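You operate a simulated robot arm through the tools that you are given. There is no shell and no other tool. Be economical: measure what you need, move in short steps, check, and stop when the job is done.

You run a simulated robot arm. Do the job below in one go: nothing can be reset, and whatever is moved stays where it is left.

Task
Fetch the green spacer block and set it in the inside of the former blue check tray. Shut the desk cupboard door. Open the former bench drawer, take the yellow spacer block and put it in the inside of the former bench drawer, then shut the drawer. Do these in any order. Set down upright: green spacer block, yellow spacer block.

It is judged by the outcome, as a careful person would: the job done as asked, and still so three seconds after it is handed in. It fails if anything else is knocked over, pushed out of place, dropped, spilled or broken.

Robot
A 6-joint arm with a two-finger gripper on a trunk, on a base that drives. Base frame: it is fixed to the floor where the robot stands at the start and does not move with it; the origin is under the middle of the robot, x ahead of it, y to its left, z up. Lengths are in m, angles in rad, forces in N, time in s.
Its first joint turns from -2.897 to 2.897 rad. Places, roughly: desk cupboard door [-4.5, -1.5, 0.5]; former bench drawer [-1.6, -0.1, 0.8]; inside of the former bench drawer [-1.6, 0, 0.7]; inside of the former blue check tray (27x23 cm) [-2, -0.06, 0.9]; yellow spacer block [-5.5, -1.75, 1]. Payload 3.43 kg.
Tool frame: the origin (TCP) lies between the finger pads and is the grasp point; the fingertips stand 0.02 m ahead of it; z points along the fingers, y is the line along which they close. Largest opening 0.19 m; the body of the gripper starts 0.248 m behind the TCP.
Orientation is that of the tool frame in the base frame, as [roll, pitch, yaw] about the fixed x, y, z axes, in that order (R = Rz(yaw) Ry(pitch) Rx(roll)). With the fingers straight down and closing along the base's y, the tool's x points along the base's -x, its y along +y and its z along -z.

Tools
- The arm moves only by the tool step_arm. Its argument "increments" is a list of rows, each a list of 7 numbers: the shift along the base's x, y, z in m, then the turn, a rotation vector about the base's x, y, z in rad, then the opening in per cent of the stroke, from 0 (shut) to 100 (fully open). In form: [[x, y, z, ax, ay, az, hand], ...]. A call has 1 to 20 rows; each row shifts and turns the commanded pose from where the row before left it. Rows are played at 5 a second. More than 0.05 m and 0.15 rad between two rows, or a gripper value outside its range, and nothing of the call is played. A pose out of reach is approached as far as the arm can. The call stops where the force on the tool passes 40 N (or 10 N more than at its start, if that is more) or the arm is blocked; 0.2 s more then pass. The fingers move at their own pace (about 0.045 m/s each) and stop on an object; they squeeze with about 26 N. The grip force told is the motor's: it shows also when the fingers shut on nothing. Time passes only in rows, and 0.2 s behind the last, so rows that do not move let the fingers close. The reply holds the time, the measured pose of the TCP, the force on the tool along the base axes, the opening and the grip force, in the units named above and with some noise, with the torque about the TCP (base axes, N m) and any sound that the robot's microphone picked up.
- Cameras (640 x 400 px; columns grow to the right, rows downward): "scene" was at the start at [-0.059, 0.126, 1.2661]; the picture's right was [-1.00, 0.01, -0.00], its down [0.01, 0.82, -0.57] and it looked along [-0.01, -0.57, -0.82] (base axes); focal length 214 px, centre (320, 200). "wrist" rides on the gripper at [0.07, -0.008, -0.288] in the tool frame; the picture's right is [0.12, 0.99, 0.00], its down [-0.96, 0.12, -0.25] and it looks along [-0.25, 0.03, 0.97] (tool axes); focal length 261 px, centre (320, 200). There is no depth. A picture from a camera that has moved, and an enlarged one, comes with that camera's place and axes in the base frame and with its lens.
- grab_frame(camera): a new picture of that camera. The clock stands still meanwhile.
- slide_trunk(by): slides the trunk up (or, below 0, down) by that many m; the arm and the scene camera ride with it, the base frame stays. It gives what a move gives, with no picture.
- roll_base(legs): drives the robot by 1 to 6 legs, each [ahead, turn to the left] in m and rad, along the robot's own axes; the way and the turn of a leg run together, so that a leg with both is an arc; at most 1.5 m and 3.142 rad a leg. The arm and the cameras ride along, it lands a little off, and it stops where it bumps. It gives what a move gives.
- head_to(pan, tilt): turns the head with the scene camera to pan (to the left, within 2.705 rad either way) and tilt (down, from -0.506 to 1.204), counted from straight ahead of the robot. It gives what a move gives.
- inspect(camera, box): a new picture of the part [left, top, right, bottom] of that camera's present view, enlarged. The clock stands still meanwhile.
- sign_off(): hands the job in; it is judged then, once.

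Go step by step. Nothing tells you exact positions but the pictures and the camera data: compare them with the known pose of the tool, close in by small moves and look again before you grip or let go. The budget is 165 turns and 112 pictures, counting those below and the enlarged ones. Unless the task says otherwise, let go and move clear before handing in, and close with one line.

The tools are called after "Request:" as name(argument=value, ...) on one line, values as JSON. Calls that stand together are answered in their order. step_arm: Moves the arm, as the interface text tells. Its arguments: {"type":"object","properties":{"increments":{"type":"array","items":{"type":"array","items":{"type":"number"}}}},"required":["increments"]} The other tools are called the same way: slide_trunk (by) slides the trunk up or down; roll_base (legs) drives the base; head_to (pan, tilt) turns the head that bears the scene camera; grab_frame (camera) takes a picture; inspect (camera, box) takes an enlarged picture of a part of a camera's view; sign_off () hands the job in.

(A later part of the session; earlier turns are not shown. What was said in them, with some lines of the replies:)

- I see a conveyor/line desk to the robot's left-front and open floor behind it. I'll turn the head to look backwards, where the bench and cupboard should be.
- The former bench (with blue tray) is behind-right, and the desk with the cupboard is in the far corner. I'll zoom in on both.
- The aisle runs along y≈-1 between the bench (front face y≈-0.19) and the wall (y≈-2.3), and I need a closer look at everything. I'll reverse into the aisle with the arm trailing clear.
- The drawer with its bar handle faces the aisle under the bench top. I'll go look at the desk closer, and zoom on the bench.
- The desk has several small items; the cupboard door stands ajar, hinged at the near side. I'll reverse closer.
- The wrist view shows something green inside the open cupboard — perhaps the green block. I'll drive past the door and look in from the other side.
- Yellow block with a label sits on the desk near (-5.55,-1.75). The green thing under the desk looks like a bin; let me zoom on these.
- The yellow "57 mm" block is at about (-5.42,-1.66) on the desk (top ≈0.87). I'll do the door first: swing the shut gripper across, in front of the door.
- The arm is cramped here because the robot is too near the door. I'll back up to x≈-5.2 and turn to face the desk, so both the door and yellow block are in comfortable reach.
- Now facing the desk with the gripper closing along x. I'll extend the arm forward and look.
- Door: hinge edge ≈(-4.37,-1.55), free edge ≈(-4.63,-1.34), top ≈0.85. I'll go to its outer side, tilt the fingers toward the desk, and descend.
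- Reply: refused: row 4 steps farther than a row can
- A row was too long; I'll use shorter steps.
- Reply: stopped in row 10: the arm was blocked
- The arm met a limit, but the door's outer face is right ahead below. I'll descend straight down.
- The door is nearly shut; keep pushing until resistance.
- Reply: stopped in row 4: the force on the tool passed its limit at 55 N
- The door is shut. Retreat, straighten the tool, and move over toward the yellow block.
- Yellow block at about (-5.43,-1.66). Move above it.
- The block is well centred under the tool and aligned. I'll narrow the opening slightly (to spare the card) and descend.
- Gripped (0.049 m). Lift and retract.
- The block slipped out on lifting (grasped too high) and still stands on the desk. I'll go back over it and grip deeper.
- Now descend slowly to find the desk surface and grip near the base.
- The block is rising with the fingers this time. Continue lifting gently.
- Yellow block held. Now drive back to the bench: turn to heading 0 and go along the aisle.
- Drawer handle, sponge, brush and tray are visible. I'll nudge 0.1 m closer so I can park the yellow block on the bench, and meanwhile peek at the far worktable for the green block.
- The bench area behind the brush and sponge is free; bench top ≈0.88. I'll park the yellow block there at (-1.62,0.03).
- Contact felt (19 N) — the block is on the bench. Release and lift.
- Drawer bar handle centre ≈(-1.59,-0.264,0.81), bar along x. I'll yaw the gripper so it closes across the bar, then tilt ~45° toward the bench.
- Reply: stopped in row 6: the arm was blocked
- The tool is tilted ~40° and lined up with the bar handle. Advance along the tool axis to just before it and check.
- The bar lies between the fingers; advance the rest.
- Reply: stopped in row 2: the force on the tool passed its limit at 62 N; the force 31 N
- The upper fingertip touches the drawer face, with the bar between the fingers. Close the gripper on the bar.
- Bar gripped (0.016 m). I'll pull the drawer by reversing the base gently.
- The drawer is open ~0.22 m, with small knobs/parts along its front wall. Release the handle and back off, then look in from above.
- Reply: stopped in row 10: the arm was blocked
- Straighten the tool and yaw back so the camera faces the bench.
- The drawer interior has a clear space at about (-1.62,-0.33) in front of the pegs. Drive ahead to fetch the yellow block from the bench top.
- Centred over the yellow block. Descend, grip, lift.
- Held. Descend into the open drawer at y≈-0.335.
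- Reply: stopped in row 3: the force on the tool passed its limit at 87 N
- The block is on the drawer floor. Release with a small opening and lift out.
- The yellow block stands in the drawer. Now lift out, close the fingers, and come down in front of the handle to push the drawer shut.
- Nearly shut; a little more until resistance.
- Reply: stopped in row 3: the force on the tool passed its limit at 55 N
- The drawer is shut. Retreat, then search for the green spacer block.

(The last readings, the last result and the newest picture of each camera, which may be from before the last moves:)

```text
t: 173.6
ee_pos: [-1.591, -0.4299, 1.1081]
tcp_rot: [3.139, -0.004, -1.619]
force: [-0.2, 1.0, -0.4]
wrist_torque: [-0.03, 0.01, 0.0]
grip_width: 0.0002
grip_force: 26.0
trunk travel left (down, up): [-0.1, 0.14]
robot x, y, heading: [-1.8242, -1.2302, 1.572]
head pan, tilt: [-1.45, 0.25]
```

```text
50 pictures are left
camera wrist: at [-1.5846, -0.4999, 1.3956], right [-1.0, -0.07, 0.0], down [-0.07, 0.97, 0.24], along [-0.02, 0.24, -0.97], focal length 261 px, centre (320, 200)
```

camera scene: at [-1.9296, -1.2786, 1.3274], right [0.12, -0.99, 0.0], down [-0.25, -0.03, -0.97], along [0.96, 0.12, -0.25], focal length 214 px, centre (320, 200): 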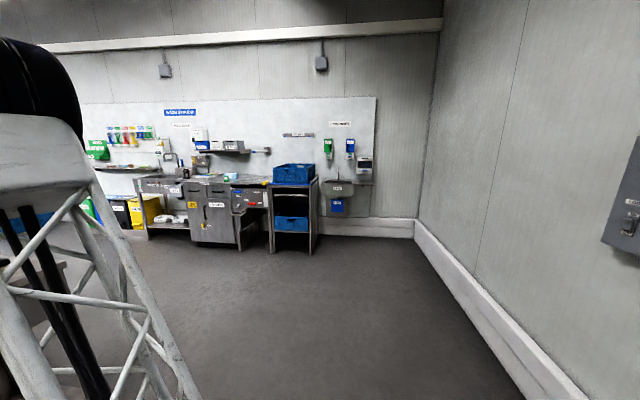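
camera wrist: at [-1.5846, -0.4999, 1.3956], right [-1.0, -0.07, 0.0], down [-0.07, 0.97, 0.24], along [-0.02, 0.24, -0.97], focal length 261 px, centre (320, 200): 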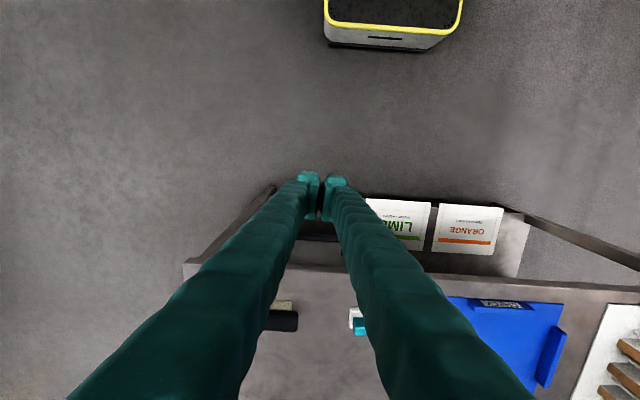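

Request:
inspect(camera="scene", box=[60, 90, 320, 250])

Request:
head_to(pan=1.3, tilt=0.3)

Request:
grab_frame(camera="scene")

```text
2.46 times, centred on (190, 170) of scene
camera zoom: at [-1.9296, -1.2786, 1.3274], right [0.12, -0.99, 0.0], down [-0.25, -0.03, -0.97], along [0.96, 0.12, -0.25], focal length 528 px, centre (640, 274)
```

zoom: 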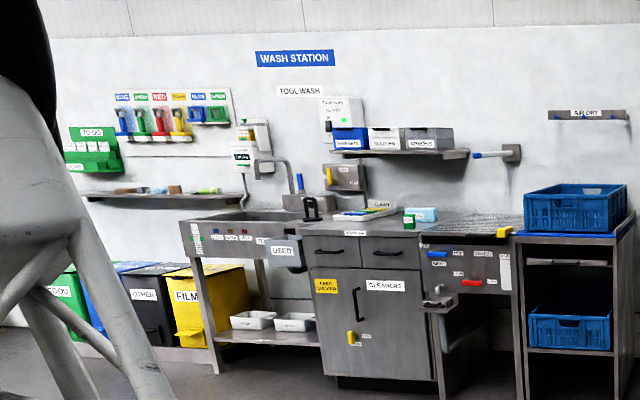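

```text
t: 176.0
ee_pos: [-1.5919, -0.4298, 1.1084]
tcp_rot: [3.14, -0.003, -1.619]
force: [0.0, 0.3, -0.5]
wrist_torque: [-0.01, -0.04, -0.01]
grip_width: 0.0
grip_force: 25.9
trunk travel left (down, up): [-0.1, 0.14]
robot x, y, heading: [-1.8243, -1.2276, 1.575]
head pan, tilt: [1.3, 0.3]
```

```text
48 pictures are left
camera scene: at [-2.1123, -1.2656, 1.3227], right [0.26, 0.96, 0.0], down [0.29, -0.08, -0.96], along [-0.92, 0.25, -0.3], focal length 214 px, centre (320, 200)
```

scene: 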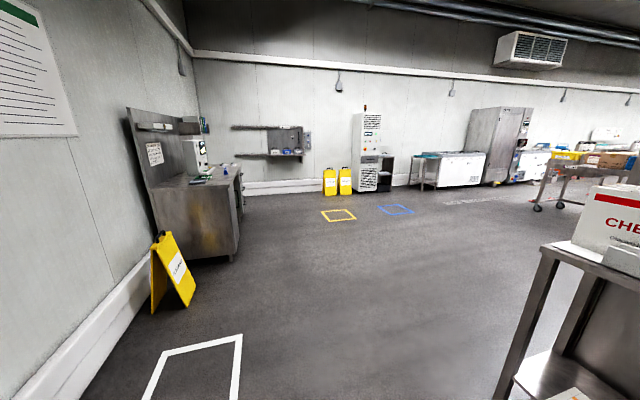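

A small green labelled block stands on the wash-station counter near my starting place, about (0.6,0.25). I'll retract the arm and drive there.

Request:
step_arm(increments=[[0, -0.04, 0, 0, 0, 0, 0], [0, -0.04, 0, 0, 0, 0, 0], [0, -0.04, 0, 0, 0, 0, 0], [0, -0.04, 0, 0, 0, 0, 30], [0, -0.04, 0, 0, 0, 0, 30]])

Request:
roll_base(legs=[[0, -1.573], [1.2, 0], [0, 1.57], [1.3, 0], [0, -1.57]])

Request:
head_to(pan=0.1, tilt=0.5)

Request:
grab_frame(camera="scene")

Request:
grab_frame(camera="wrist")

```text
t: 177.2
ee_pos: [-1.5905, -0.6308, 1.1094]
tcp_rot: [3.141, -0.003, -1.618]
force: [0.1, 1.2, -0.6]
wrist_torque: [-0.22, -0.01, -0.01]
grip_width: 0.052
grip_force: 0.1
trunk travel left (down, up): [-0.1, 0.14]
robot x, y, heading: [-1.8256, -1.2299, 1.573]
head pan, tilt: [1.3, 0.3]
```

```text
t: 201.4
ee_pos: [-0.0576, -0.1291, 1.1098]
tcp_rot: [3.14, -0.003, 3.137]
force: [-0.3, -0.2, -0.4]
wrist_torque: [-0.02, 0.0, -0.01]
grip_width: 0.0568
grip_force: 0.1
trunk travel left (down, up): [-0.1, 0.14]
robot x, y, heading: [-0.6657, 0.0815, 0.042]
head pan, tilt: [1.3, 0.3]
```

```text
t: 202.8
ee_pos: [-0.0577, -0.1295, 1.1088]
tcp_rot: [3.141, -0.003, 3.138]
force: [0.3, 0.1, -0.2]
wrist_torque: [-0.01, -0.01, -0.01]
grip_width: 0.0569
grip_force: 0.1
trunk travel left (down, up): [-0.1, 0.14]
robot x, y, heading: [-0.6672, 0.0801, 0.05]
head pan, tilt: [0.099, 0.499]
```

```text
47 pictures are left
camera scene: at [-0.6425, 0.2877, 1.3043], right [0.15, -0.99, 0.0], down [-0.47, -0.07, -0.88], along [0.87, 0.13, -0.48], focal length 214 px, centre (320, 200)
```

scene: 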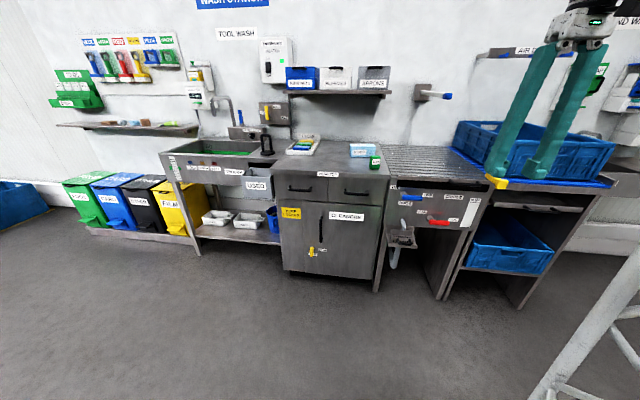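

```text
46 pictures are left
camera wrist: at [-0.1263, -0.1371, 1.3969], right [-0.12, 0.99, 0.0], down [0.96, 0.11, 0.24], along [0.24, 0.03, -0.97], focal length 261 px, centre (320, 200)
```

wrist: 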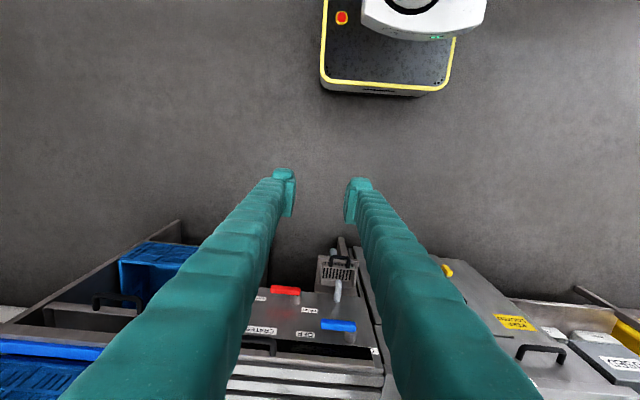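

Request:
inspect(camera="scene", box=[270, 110, 450, 220])

```text
3.56 times, centred on (360, 165) of scene
camera zoom: at [-0.6425, 0.2877, 1.3043], right [0.15, -0.99, 0.0], down [-0.47, -0.07, -0.88], along [0.87, 0.13, -0.48], focal length 763 px, centre (178, 324)
```

zoom: 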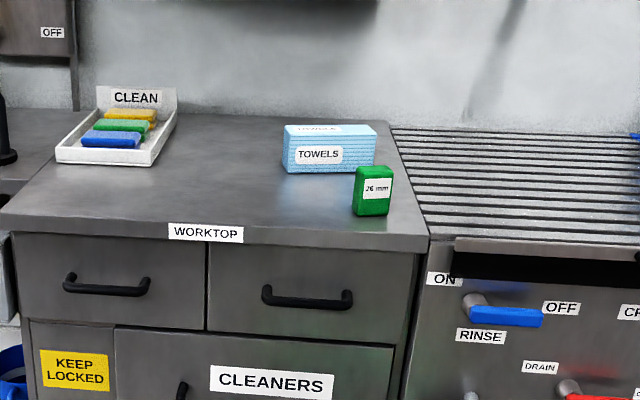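

Green "76 mm" block stands at about (0.48,0.16) on the worktop, in front of the towels. Approach.

Request:
roll_base(legs=[[0.3, 0]])

Request:
step_arm(increments=[[0, 0.045, 0.01, 0, 0, 0, 50], [0, 0.045, 0.01, 0, 0, 0, 50], [0, 0.045, 0.01, 0, 0, 0, 50], [0.01, 0.045, 0.01, 0, 0, 0, 50], [0.02, 0.04, 0, 0, 0, 0, 50], [0.03, 0.03, 0, 0, 0, 0, 50], [0.04, 0.01, 0, 0, 0, 0, 50]])

Request:
grab_frame(camera="wrist")

```text
t: 204.8
ee_pos: [0.2455, -0.1138, 1.1094]
tcp_rot: [3.14, -0.004, 3.138]
force: [0.1, -0.2, 0.4]
wrist_torque: [0.0, -0.05, 0.02]
grip_width: 0.0572
grip_force: 0.0
trunk travel left (down, up): [-0.1, 0.14]
robot x, y, heading: [-0.3623, 0.0959, 0.045]
head pan, tilt: [0.099, 0.499]
```

```text
t: 206.4
ee_pos: [0.3452, 0.1459, 1.1497]
tcp_rot: [3.141, -0.002, 3.139]
force: [-1.3, 0.1, 0.9]
wrist_torque: [0.03, -0.26, 0.0]
grip_width: 0.0949
grip_force: 0.1
trunk travel left (down, up): [-0.1, 0.14]
robot x, y, heading: [-0.3618, 0.0921, 0.049]
head pan, tilt: [0.099, 0.499]
```

```text
44 pictures are left
camera wrist: at [0.276, 0.1373, 1.4378], right [-0.12, 0.99, 0.0], down [0.96, 0.11, 0.25], along [0.24, 0.03, -0.97], focal length 261 px, centre (320, 200)
```

wrist: 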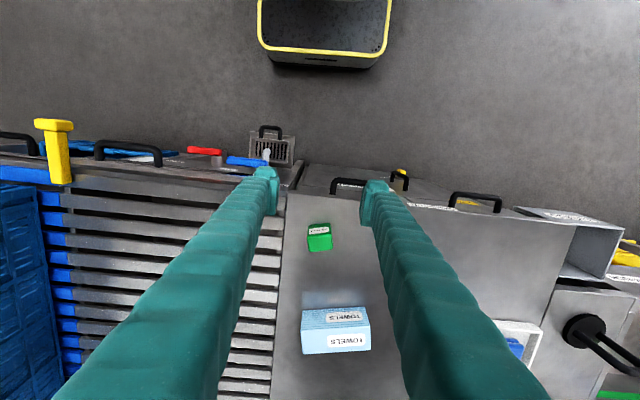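

Request:
step_arm(increments=[[0.04, 0.004, 0, 0, 0, 0, 50], [0.04, 0.004, 0, 0, 0, 0, 50], [0.04, 0.004, 0, 0, 0, 0, 50], [0, 0, -0.03, 0, 0, 0, 50], [0, 0, -0.02, 0, 0, 0, 50]])

Request:
inspect(camera="wrist", box=[210, 120, 430, 260])

```text
t: 207.6
ee_pos: [0.4657, 0.1558, 1.0993]
tcp_rot: [3.141, -0.001, 3.138]
force: [-0.2, -0.5, 0.5]
wrist_torque: [0.0, 0.03, -0.04]
grip_width: 0.0949
grip_force: 0.1
trunk travel left (down, up): [-0.1, 0.14]
robot x, y, heading: [-0.3619, 0.093, 0.045]
head pan, tilt: [0.099, 0.499]
```

```text
2.86 times, centred on (320, 190) of wrist
camera zoom: at [0.3967, 0.1477, 1.3873], right [-0.12, 0.99, 0.0], down [0.96, 0.11, 0.25], along [0.24, 0.03, -0.97], focal length 745 px, centre (320, 229)
```

zoom: 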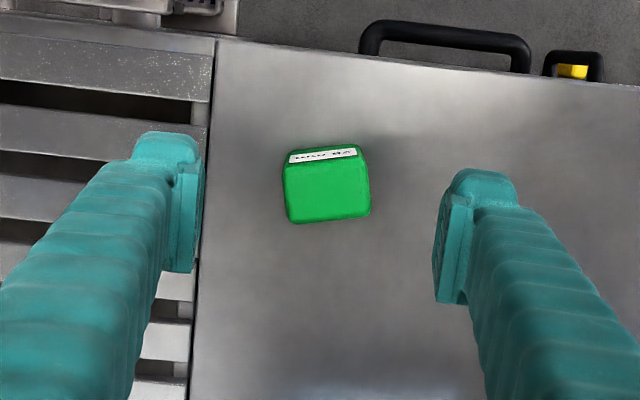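

Rotate by 0.23 rad to align with the block, centre, and descend.

Request:
step_arm(increments=[[0.004, 0.003, -0.02, 0, 0, 0.115, 42], [0.003, 0.003, -0.02, 0, 0, 0.115, 42], [0, 0, -0.03, 0, 0, 0, 42], [0, 0, -0.02, 0, 0, 0, 42]])

Request:
inspect(camera="wrist", box=[210, 120, 430, 260])

```text
t: 208.6
ee_pos: [0.4739, 0.1637, 1.0099]
tcp_rot: [3.14, -0.001, -2.915]
force: [-1.4, -0.1, 0.6]
wrist_torque: [0.0, -0.03, 0.01]
grip_width: 0.08
grip_force: 0.1
trunk travel left (down, up): [-0.1, 0.14]
robot x, y, heading: [-0.3623, 0.0946, 0.045]
head pan, tilt: [0.099, 0.499]
```

```text
2.86 times, centred on (320, 190) of wrist
camera zoom: at [0.4082, 0.1397, 1.296], right [-0.34, 0.94, 0.0], down [0.91, 0.33, 0.25], along [0.23, 0.09, -0.97], focal length 745 px, centre (320, 229)
```

zoom: 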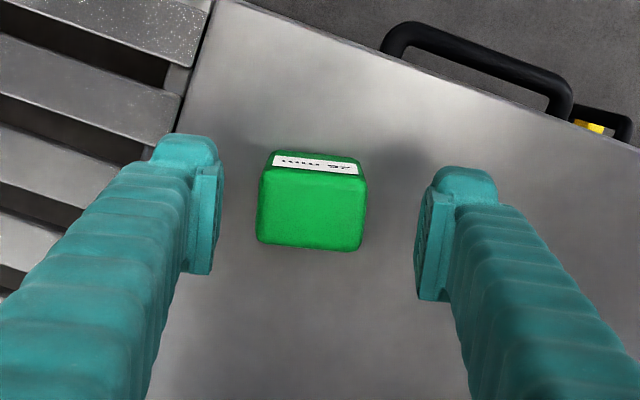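

Request:
step_arm(increments=[[0.002, -0.004, -0.03, 0, 0, 0, 42], [0, 0, -0.03, 0, 0, 0, 42], [0, 0, -0.02, 0, 0, 0, 42], [0, 0, 0, 0, 0, 0, 42]])

Request:
inspect(camera="wrist", box=[210, 120, 430, 260])

```text
t: 209.6
ee_pos: [0.4741, 0.1597, 0.9287]
tcp_rot: [3.14, -0.003, -2.915]
force: [0.0, -0.3, 0.9]
wrist_torque: [0.02, 0.0, 0.03]
grip_width: 0.08
grip_force: 0.1
trunk travel left (down, up): [-0.1, 0.14]
robot x, y, heading: [-0.3563, 0.0903, 0.05]
head pan, tilt: [0.099, 0.499]
```

```text
2.86 times, centred on (320, 190) of wrist
camera zoom: at [0.4092, 0.1361, 1.2163], right [-0.34, 0.94, 0.0], down [0.91, 0.33, 0.25], along [0.23, 0.08, -0.97], focal length 745 px, centre (320, 229)
```

zoom: 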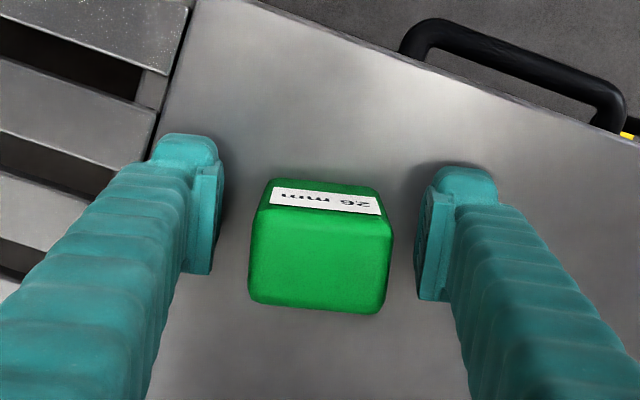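

Request:
step_arm(increments=[[0.003, 0, -0.014, 0, 0, 0, 42], [0, 0, -0.012, 0, 0, 0, 42], [0, 0, 0, 0, 0, 0, 0], [0, 0, 0, 0, 0, 0, 0], [0, 0, 0, 0, 0, 0, 0], [0, 0, 0, 0, 0, 0, 0], [0, 0, 0, 0, 0, 0, 0], [0, 0, 0, 0, 0, 0, 0], [0, 0, 0.01, 0, 0, 0, 0], [0, 0, 0.015, 0, 0, 0, 0], [0, 0, 0.015, 0, 0, 0, 0]])

Request:
inspect(camera="wrist", box=[210, 120, 430, 260])

```text
t: 210.1
ee_pos: [0.4756, 0.1599, 0.9189]
tcp_rot: [-3.141, 0.005, -2.913]
force: [-11.8, 0.1, 23.9]
wrist_torque: [-0.25, 0.27, -0.12]
grip_width: 0.0799
grip_force: 0.0
trunk travel left (down, up): [-0.1, 0.14]
robot x, y, heading: [-0.3638, 0.0968, 0.051]
head pan, tilt: [0.099, 0.499]
stopped in row 2: the force on the tool passed its limit at 56 N (the readings are from after the stop); the commanded pose is now the measured one
```

```text
2.86 times, centred on (320, 190) of wrist
camera zoom: at [0.4088, 0.1354, 1.2054], right [-0.34, 0.94, 0.0], down [0.91, 0.33, 0.25], along [0.24, 0.09, -0.97], focal length 745 px, centre (320, 229)
```

zoom: 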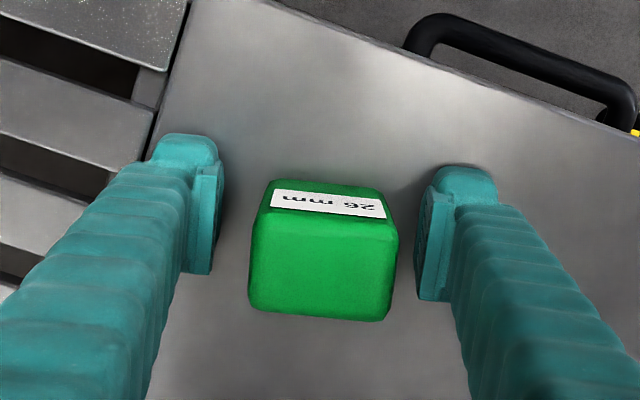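

The fingertips touched the worktop (z≈0.90). Back off 3 mm, grip and lift.

Request:
step_arm(increments=[[0, 0, 0.004, 0, 0, 0, 42], [0, 0, 0, 0, 0, 0, 0], [0, 0, 0, 0, 0, 0, 0], [0, 0, 0, 0, 0, 0, 0], [0, 0, 0, 0, 0, 0, 0], [0, 0, 0, 0, 0, 0, 0], [0, 0, 0, 0, 0, 0, 0], [0, 0, 0.01, 0, 0, 0, 0], [0, 0, 0.015, 0, 0, 0, 0], [0, 0, 0.015, 0, 0, 0, 0]])

Request:
inspect(camera="wrist", box=[210, 120, 430, 260])

```text
t: 212.3
ee_pos: [0.4772, 0.16, 0.9584]
tcp_rot: [3.139, 0.003, -2.916]
force: [0.1, 0.6, -0.7]
wrist_torque: [-0.02, 0.03, -0.01]
grip_width: 0.0492
grip_force: 26.0
trunk travel left (down, up): [-0.1, 0.14]
robot x, y, heading: [-0.357, 0.0901, 0.048]
head pan, tilt: [0.099, 0.499]
```

```text
2.86 times, centred on (320, 190) of wrist
camera zoom: at [0.4105, 0.1357, 1.2468], right [-0.34, 0.94, 0.0], down [0.91, 0.33, 0.25], along [0.23, 0.09, -0.97], focal length 745 px, centre (320, 229)
```

zoom: 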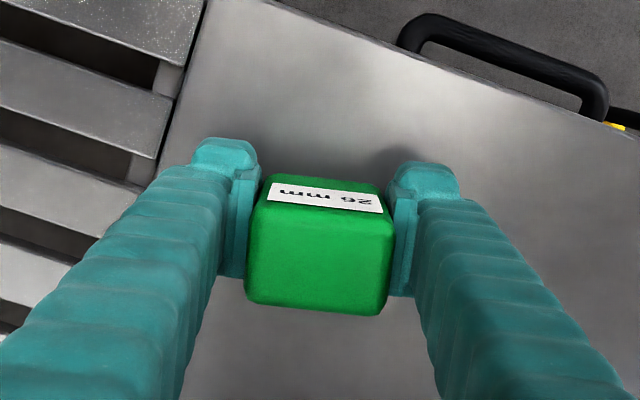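

Held (0.049). Lift, retract, and drive back round to the bench in front of the blue tray.

Request:
step_arm(increments=[[0, 0, 0.03, 0, 0, 0, 0], [0, 0, 0.04, 0, 0, 0, 0], [0, 0, 0.04, 0, 0, 0, 0], [0, 0, 0.04, 0, 0, 0, 0], [0, 0, 0.02, 0, 0, 0, 0], [-0.03, 0, 0, 0, 0, 0, 0], [-0.04, 0, 0, 0, 0, 0, 0], [-0.04, 0, 0, 0, 0, 0, 0], [-0.04, 0, 0, 0, 0, 0, 0], [-0.04, 0, 0, 0, 0, 0, 0], [-0.04, 0, 0, 0, 0, 0, 0], [-0.03, 0, 0, 0, 0, 0, 0]])

Request:
roll_base(legs=[[-0.3, 0], [0, -1.62], [1.2, 0], [0, -1.57]])

```text
t: 214.9
ee_pos: [0.2184, 0.1605, 1.13]
tcp_rot: [3.14, 0.002, -2.914]
force: [1.1, -0.4, -1.6]
wrist_torque: [0.0, 0.16, 0.04]
grip_width: 0.0489
grip_force: 26.1
trunk travel left (down, up): [-0.1, 0.14]
robot x, y, heading: [-0.363, 0.0926, 0.044]
head pan, tilt: [0.099, 0.499]
```

```text
t: 230.7
ee_pos: [-1.2505, -1.1357, 1.1299]
tcp_rot: [3.138, 0.004, 0.164]
force: [-0.5, -0.9, 0.2]
wrist_torque: [0.02, 0.02, -0.01]
grip_width: 0.0491
grip_force: 26.0
trunk travel left (down, up): [-0.1, 0.14]
robot x, y, heading: [-0.6706, -1.1089, 3.126]
head pan, tilt: [0.099, 0.499]
```

Request:
roll_base(legs=[[1.35, 0], [0, -1.556], [0.2, 0]])

Request:
grab_frame(camera="wrist")

```text
t: 242.7
ee_pos: [-2.0526, -0.305, 1.1295]
tcp_rot: [3.141, 0.003, -1.396]
force: [0.6, -0.5, -1.0]
wrist_torque: [0.02, -0.01, 0.0]
grip_width: 0.049
grip_force: 25.7
trunk travel left (down, up): [-0.1, 0.14]
robot x, y, heading: [-2.0171, -0.8846, 1.563]
head pan, tilt: [0.099, 0.499]
```

```text
38 pictures are left
camera wrist: at [-2.0309, -0.3727, 1.4168], right [-0.96, -0.29, 0.0], down [-0.28, 0.93, 0.25], along [-0.07, 0.24, -0.97], focal length 261 px, centre (320, 200)
```

wrist: 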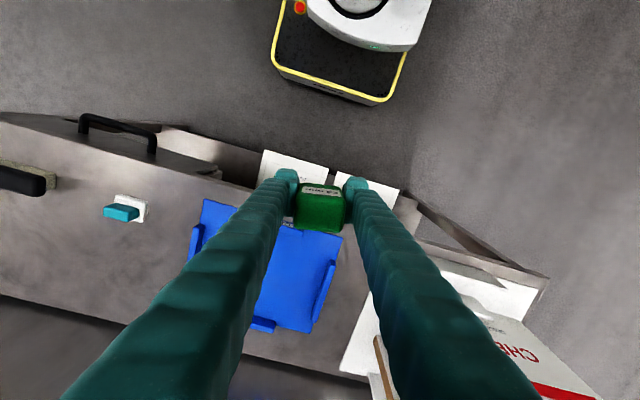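

The tray spans x≈-1.85…-2.14, y≈-0.18…0.08; its centre is (-2.0,-0.05). Move over the centre, align, and lower partway.

Request:
step_arm(increments=[[0.01, 0.04, 0, 0, 0, -0.09, 0], [0.01, 0.04, 0, 0, 0, -0.085, 0], [0.01, 0.04, 0, 0, 0, 0, 0], [0.01, 0.04, 0, 0, 0, 0, 0], [0.01, 0.04, 0, 0, 0, 0, 0], [0, 0.04, 0, 0, 0, 0, 0], [0, 0.015, -0.03, 0, 0, 0, 0], [0, 0, -0.04, 0, 0, 0, 0], [0, 0, -0.04, 0, 0, 0, 0]])

Request:
grab_frame(camera="wrist")

```text
t: 244.7
ee_pos: [-2.002, -0.0488, 1.0184]
tcp_rot: [3.139, 0.004, -1.571]
force: [-0.4, 0.4, -1.1]
wrist_torque: [0.03, -0.04, 0.0]
grip_width: 0.0489
grip_force: 26.2
trunk travel left (down, up): [-0.1, 0.14]
robot x, y, heading: [-2.0165, -0.8864, 1.562]
head pan, tilt: [0.099, 0.499]
```

```text
37 pictures are left
camera wrist: at [-1.9931, -0.1196, 1.3055], right [-0.99, -0.12, 0.0], down [-0.11, 0.96, 0.25], along [-0.03, 0.25, -0.97], focal length 261 px, centre (320, 200)
```

wrist: 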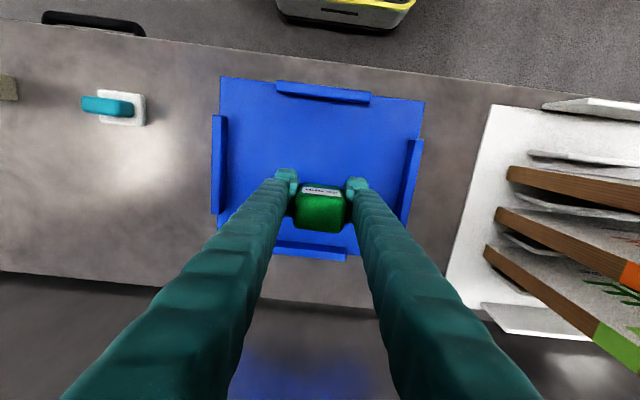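

Well centred (shift 1.5 cm toward me). Lower gently to contact.

Request:
step_arm(increments=[[0.003, -0.015, -0.03, 0, 0, 0, 0], [0, 0, -0.03, 0, 0, 0, 0], [0, 0, -0.01, 0, 0, 0, 0], [0, 0, -0.008, 0, 0, 0, 0], [0, 0, -0.005, 0, 0, 0, 0]])

```text
t: 245.9
ee_pos: [-1.9992, -0.0641, 0.9374]
tcp_rot: [3.14, 0.003, -1.57]
force: [-0.8, 0.7, -1.7]
wrist_torque: [0.0, 0.01, -0.03]
grip_width: 0.0489
grip_force: 25.9
trunk travel left (down, up): [-0.1, 0.14]
robot x, y, heading: [-2.0135, -0.8846, 1.566]
head pan, tilt: [0.099, 0.499]
```

Request:
step_arm(increments=[[0, 0, -0.004, 0, 0, 0, 0], [0, 0, -0.004, 0, 0, 0, 0], [0, 0, -0.003, 0, 0, 0, 0]])

```text
t: 246.7
ee_pos: [-1.9997, -0.0635, 0.9258]
tcp_rot: [3.138, 0.004, -1.571]
force: [0.5, -0.6, -1.3]
wrist_torque: [-0.01, 0.02, 0.01]
grip_width: 0.0489
grip_force: 25.9
trunk travel left (down, up): [-0.1, 0.14]
robot x, y, heading: [-2.0162, -0.8861, 1.568]
head pan, tilt: [0.099, 0.499]
```

Request:
step_arm(increments=[[0, 0, -0.003, 0, 0, 0, 0], [0, 0, -0.003, 0, 0, 0, 0]])

Request:
inspect(camera="wrist", box=[210, 120, 430, 260])

```text
t: 247.4
ee_pos: [-2.0007, -0.0635, 0.9253]
tcp_rot: [-3.141, 0.011, -1.571]
force: [-0.5, -4.7, 20.0]
wrist_torque: [-0.37, -0.08, -0.04]
grip_width: 0.0488
grip_force: 25.6
trunk travel left (down, up): [-0.1, 0.14]
robot x, y, heading: [-2.0158, -0.8842, 1.567]
head pan, tilt: [0.099, 0.499]
stopped in row 2: the force on the tool passed its limit at 43 N (the readings are from after the stop); the commanded pose is now the measured one
```

```text
2.86 times, centred on (320, 190) of wrist
camera zoom: at [-1.9902, -0.1369, 1.2112], right [-0.99, -0.12, 0.0], down [-0.11, 0.96, 0.26], along [-0.03, 0.26, -0.97], focal length 745 px, centre (320, 229)
```

zoom: 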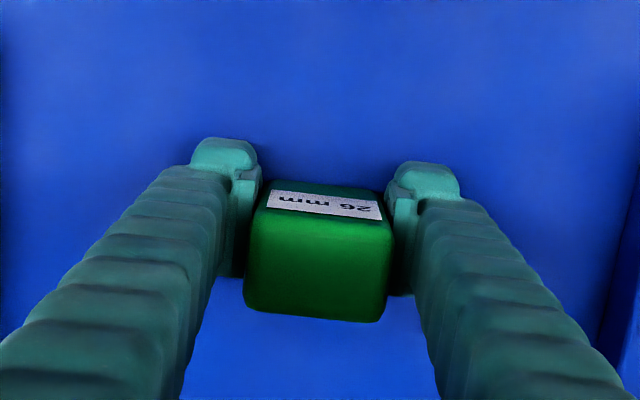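

Contact with the tray floor. Release and lift clear.

Request:
step_arm(increments=[[0, 0, 0.001, 0, 0, 0, 42], [0, 0, 0, 0, 0, 0, 42], [0, 0, 0, 0, 0, 0, 42], [0, 0, 0.02, 0, 0, 0, 42], [0, 0, 0.04, 0, 0, 0, 42], [0, 0, 0.04, 0, 0, 0, 42], [0, 0, 0.04, 0, 0, 0, 42], [0, 0, 0.04, 0, 0, 0, 42], [0, -0.045, 0.02, 0, 0, 0, 42], [0, -0.045, 0, 0, 0, 0, 42], [0, -0.045, 0, 0, 0, 0, 42], [0, -0.045, 0, 0, 0, 0, 42], [0, -0.045, 0, 0, 0, 0, 42]])

Request:
grab_frame(camera="wrist")

Request:
roll_base(legs=[[-0.3, 0]])

Request:
grab_frame(camera="scene")

```text
t: 250.2
ee_pos: [-1.9985, -0.2872, 1.1216]
tcp_rot: [-3.141, 0.006, -1.571]
force: [-1.0, 1.6, -0.8]
wrist_torque: [-0.32, -0.03, 0.0]
grip_width: 0.0799
grip_force: 0.0
trunk travel left (down, up): [-0.1, 0.14]
robot x, y, heading: [-2.0176, -0.8838, 1.565]
head pan, tilt: [0.099, 0.499]
```

```text
35 pictures are left
camera wrist: at [-1.9896, -0.3598, 1.4089], right [-0.99, -0.12, 0.0], down [-0.11, 0.96, 0.25], along [-0.03, 0.25, -0.97], focal length 261 px, centre (320, 200)
```

wrist: 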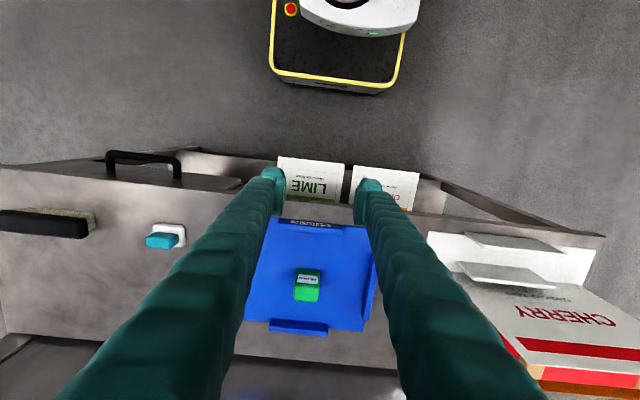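

```text
t: 252.2
ee_pos: [-2.0018, -0.5902, 1.1222]
tcp_rot: [3.141, 0.007, -1.571]
force: [0.0, 0.1, 0.2]
wrist_torque: [-0.01, 0.0, -0.02]
grip_width: 0.0797
grip_force: 0.1
trunk travel left (down, up): [-0.1, 0.14]
robot x, y, heading: [-2.0179, -1.1911, 1.569]
head pan, tilt: [0.099, 0.499]
```

```text
34 pictures are left
camera scene: at [-2.223, -1.1577, 1.3043], right [1.0, 0.1, 0.0], down [0.05, -0.48, -0.88], along [-0.08, 0.87, -0.48], focal length 214 px, centre (320, 200)
```

scene: 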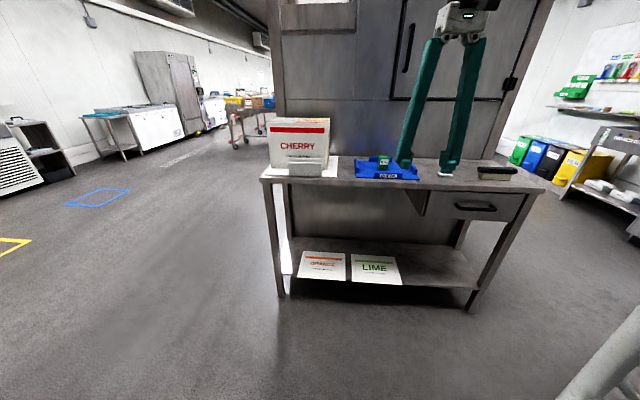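

Green stands in the tray. Quick check that the drawer and cupboard door are fully shut.

Request:
inspect(camera="scene", box=[340, 140, 560, 270])

Request:
head_to(pan=1.6, tilt=0.3)

Request:
grab_frame(camera="scene")

```text
2.91 times, centred on (450, 205) of scene
camera zoom: at [-2.223, -1.1577, 1.3043], right [1.0, 0.1, 0.0], down [0.05, -0.48, -0.88], along [-0.08, 0.87, -0.48], focal length 624 px, centre (-58, 186)
```

zoom: 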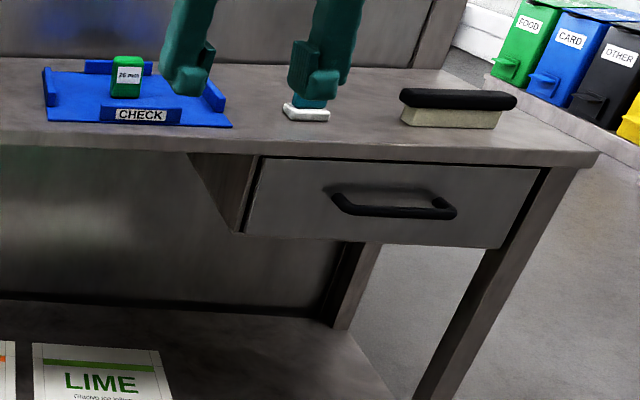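

```text
t: 253.8
ee_pos: [-2.0009, -0.59, 1.1228]
tcp_rot: [3.14, 0.007, -1.57]
force: [1.0, -0.3, 0.5]
wrist_torque: [-0.02, 0.0, 0.0]
grip_width: 0.0799
grip_force: 0.0
trunk travel left (down, up): [-0.1, 0.14]
robot x, y, heading: [-2.0163, -1.1902, 1.563]
head pan, tilt: [1.6, 0.3]
```

```text
32 pictures are left
camera scene: at [-2.3076, -1.2507, 1.3227], right [-0.03, 1.0, 0.0], down [0.3, 0.01, -0.96], along [-0.95, -0.02, -0.3], focal length 214 px, centre (320, 200)
```

scene: 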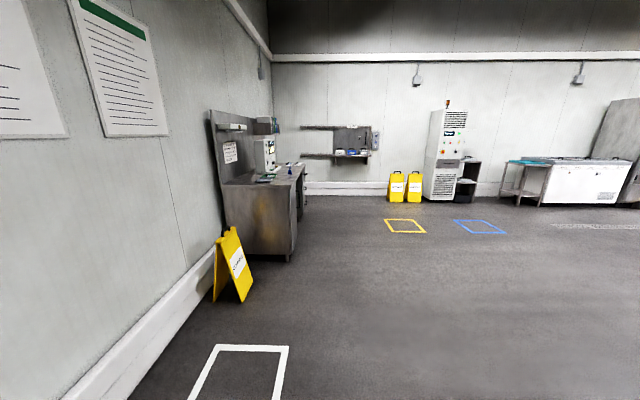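

Request:
inspect(camera="scene", box=[200, 130, 340, 270])

```text
2.86 times, centred on (270, 200) of scene
camera zoom: at [-2.3076, -1.2507, 1.3227], right [-0.03, 1.0, 0.0], down [0.3, 0.01, -0.96], along [-0.95, -0.02, -0.3], focal length 613 px, centre (463, 200)
```

zoom: 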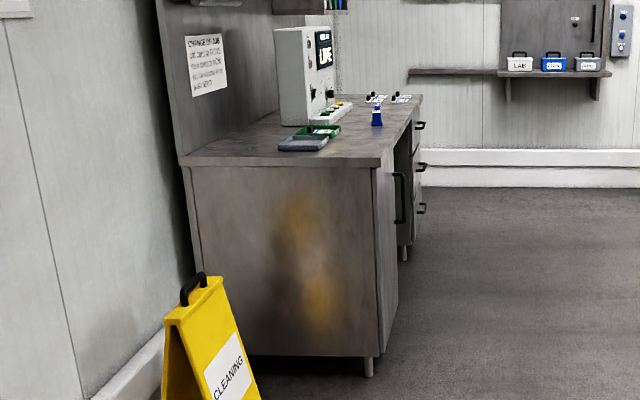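

The drawer and cupboard door look flush and closed, the green block stands in the check tray, and the arm is clear. Handing in.

Request:
sign_off()

```text
The job is handed in.
```

The job is done and handed in. The green spacer block stands upright in the blue check tray, the yellow spacer block is upright in the closed bench drawer, and the desk cupboard door is shut. On my first try to lift the yellow block off the desk it slipped from the fingers, but it stayed standing and I gripped it again lower down.
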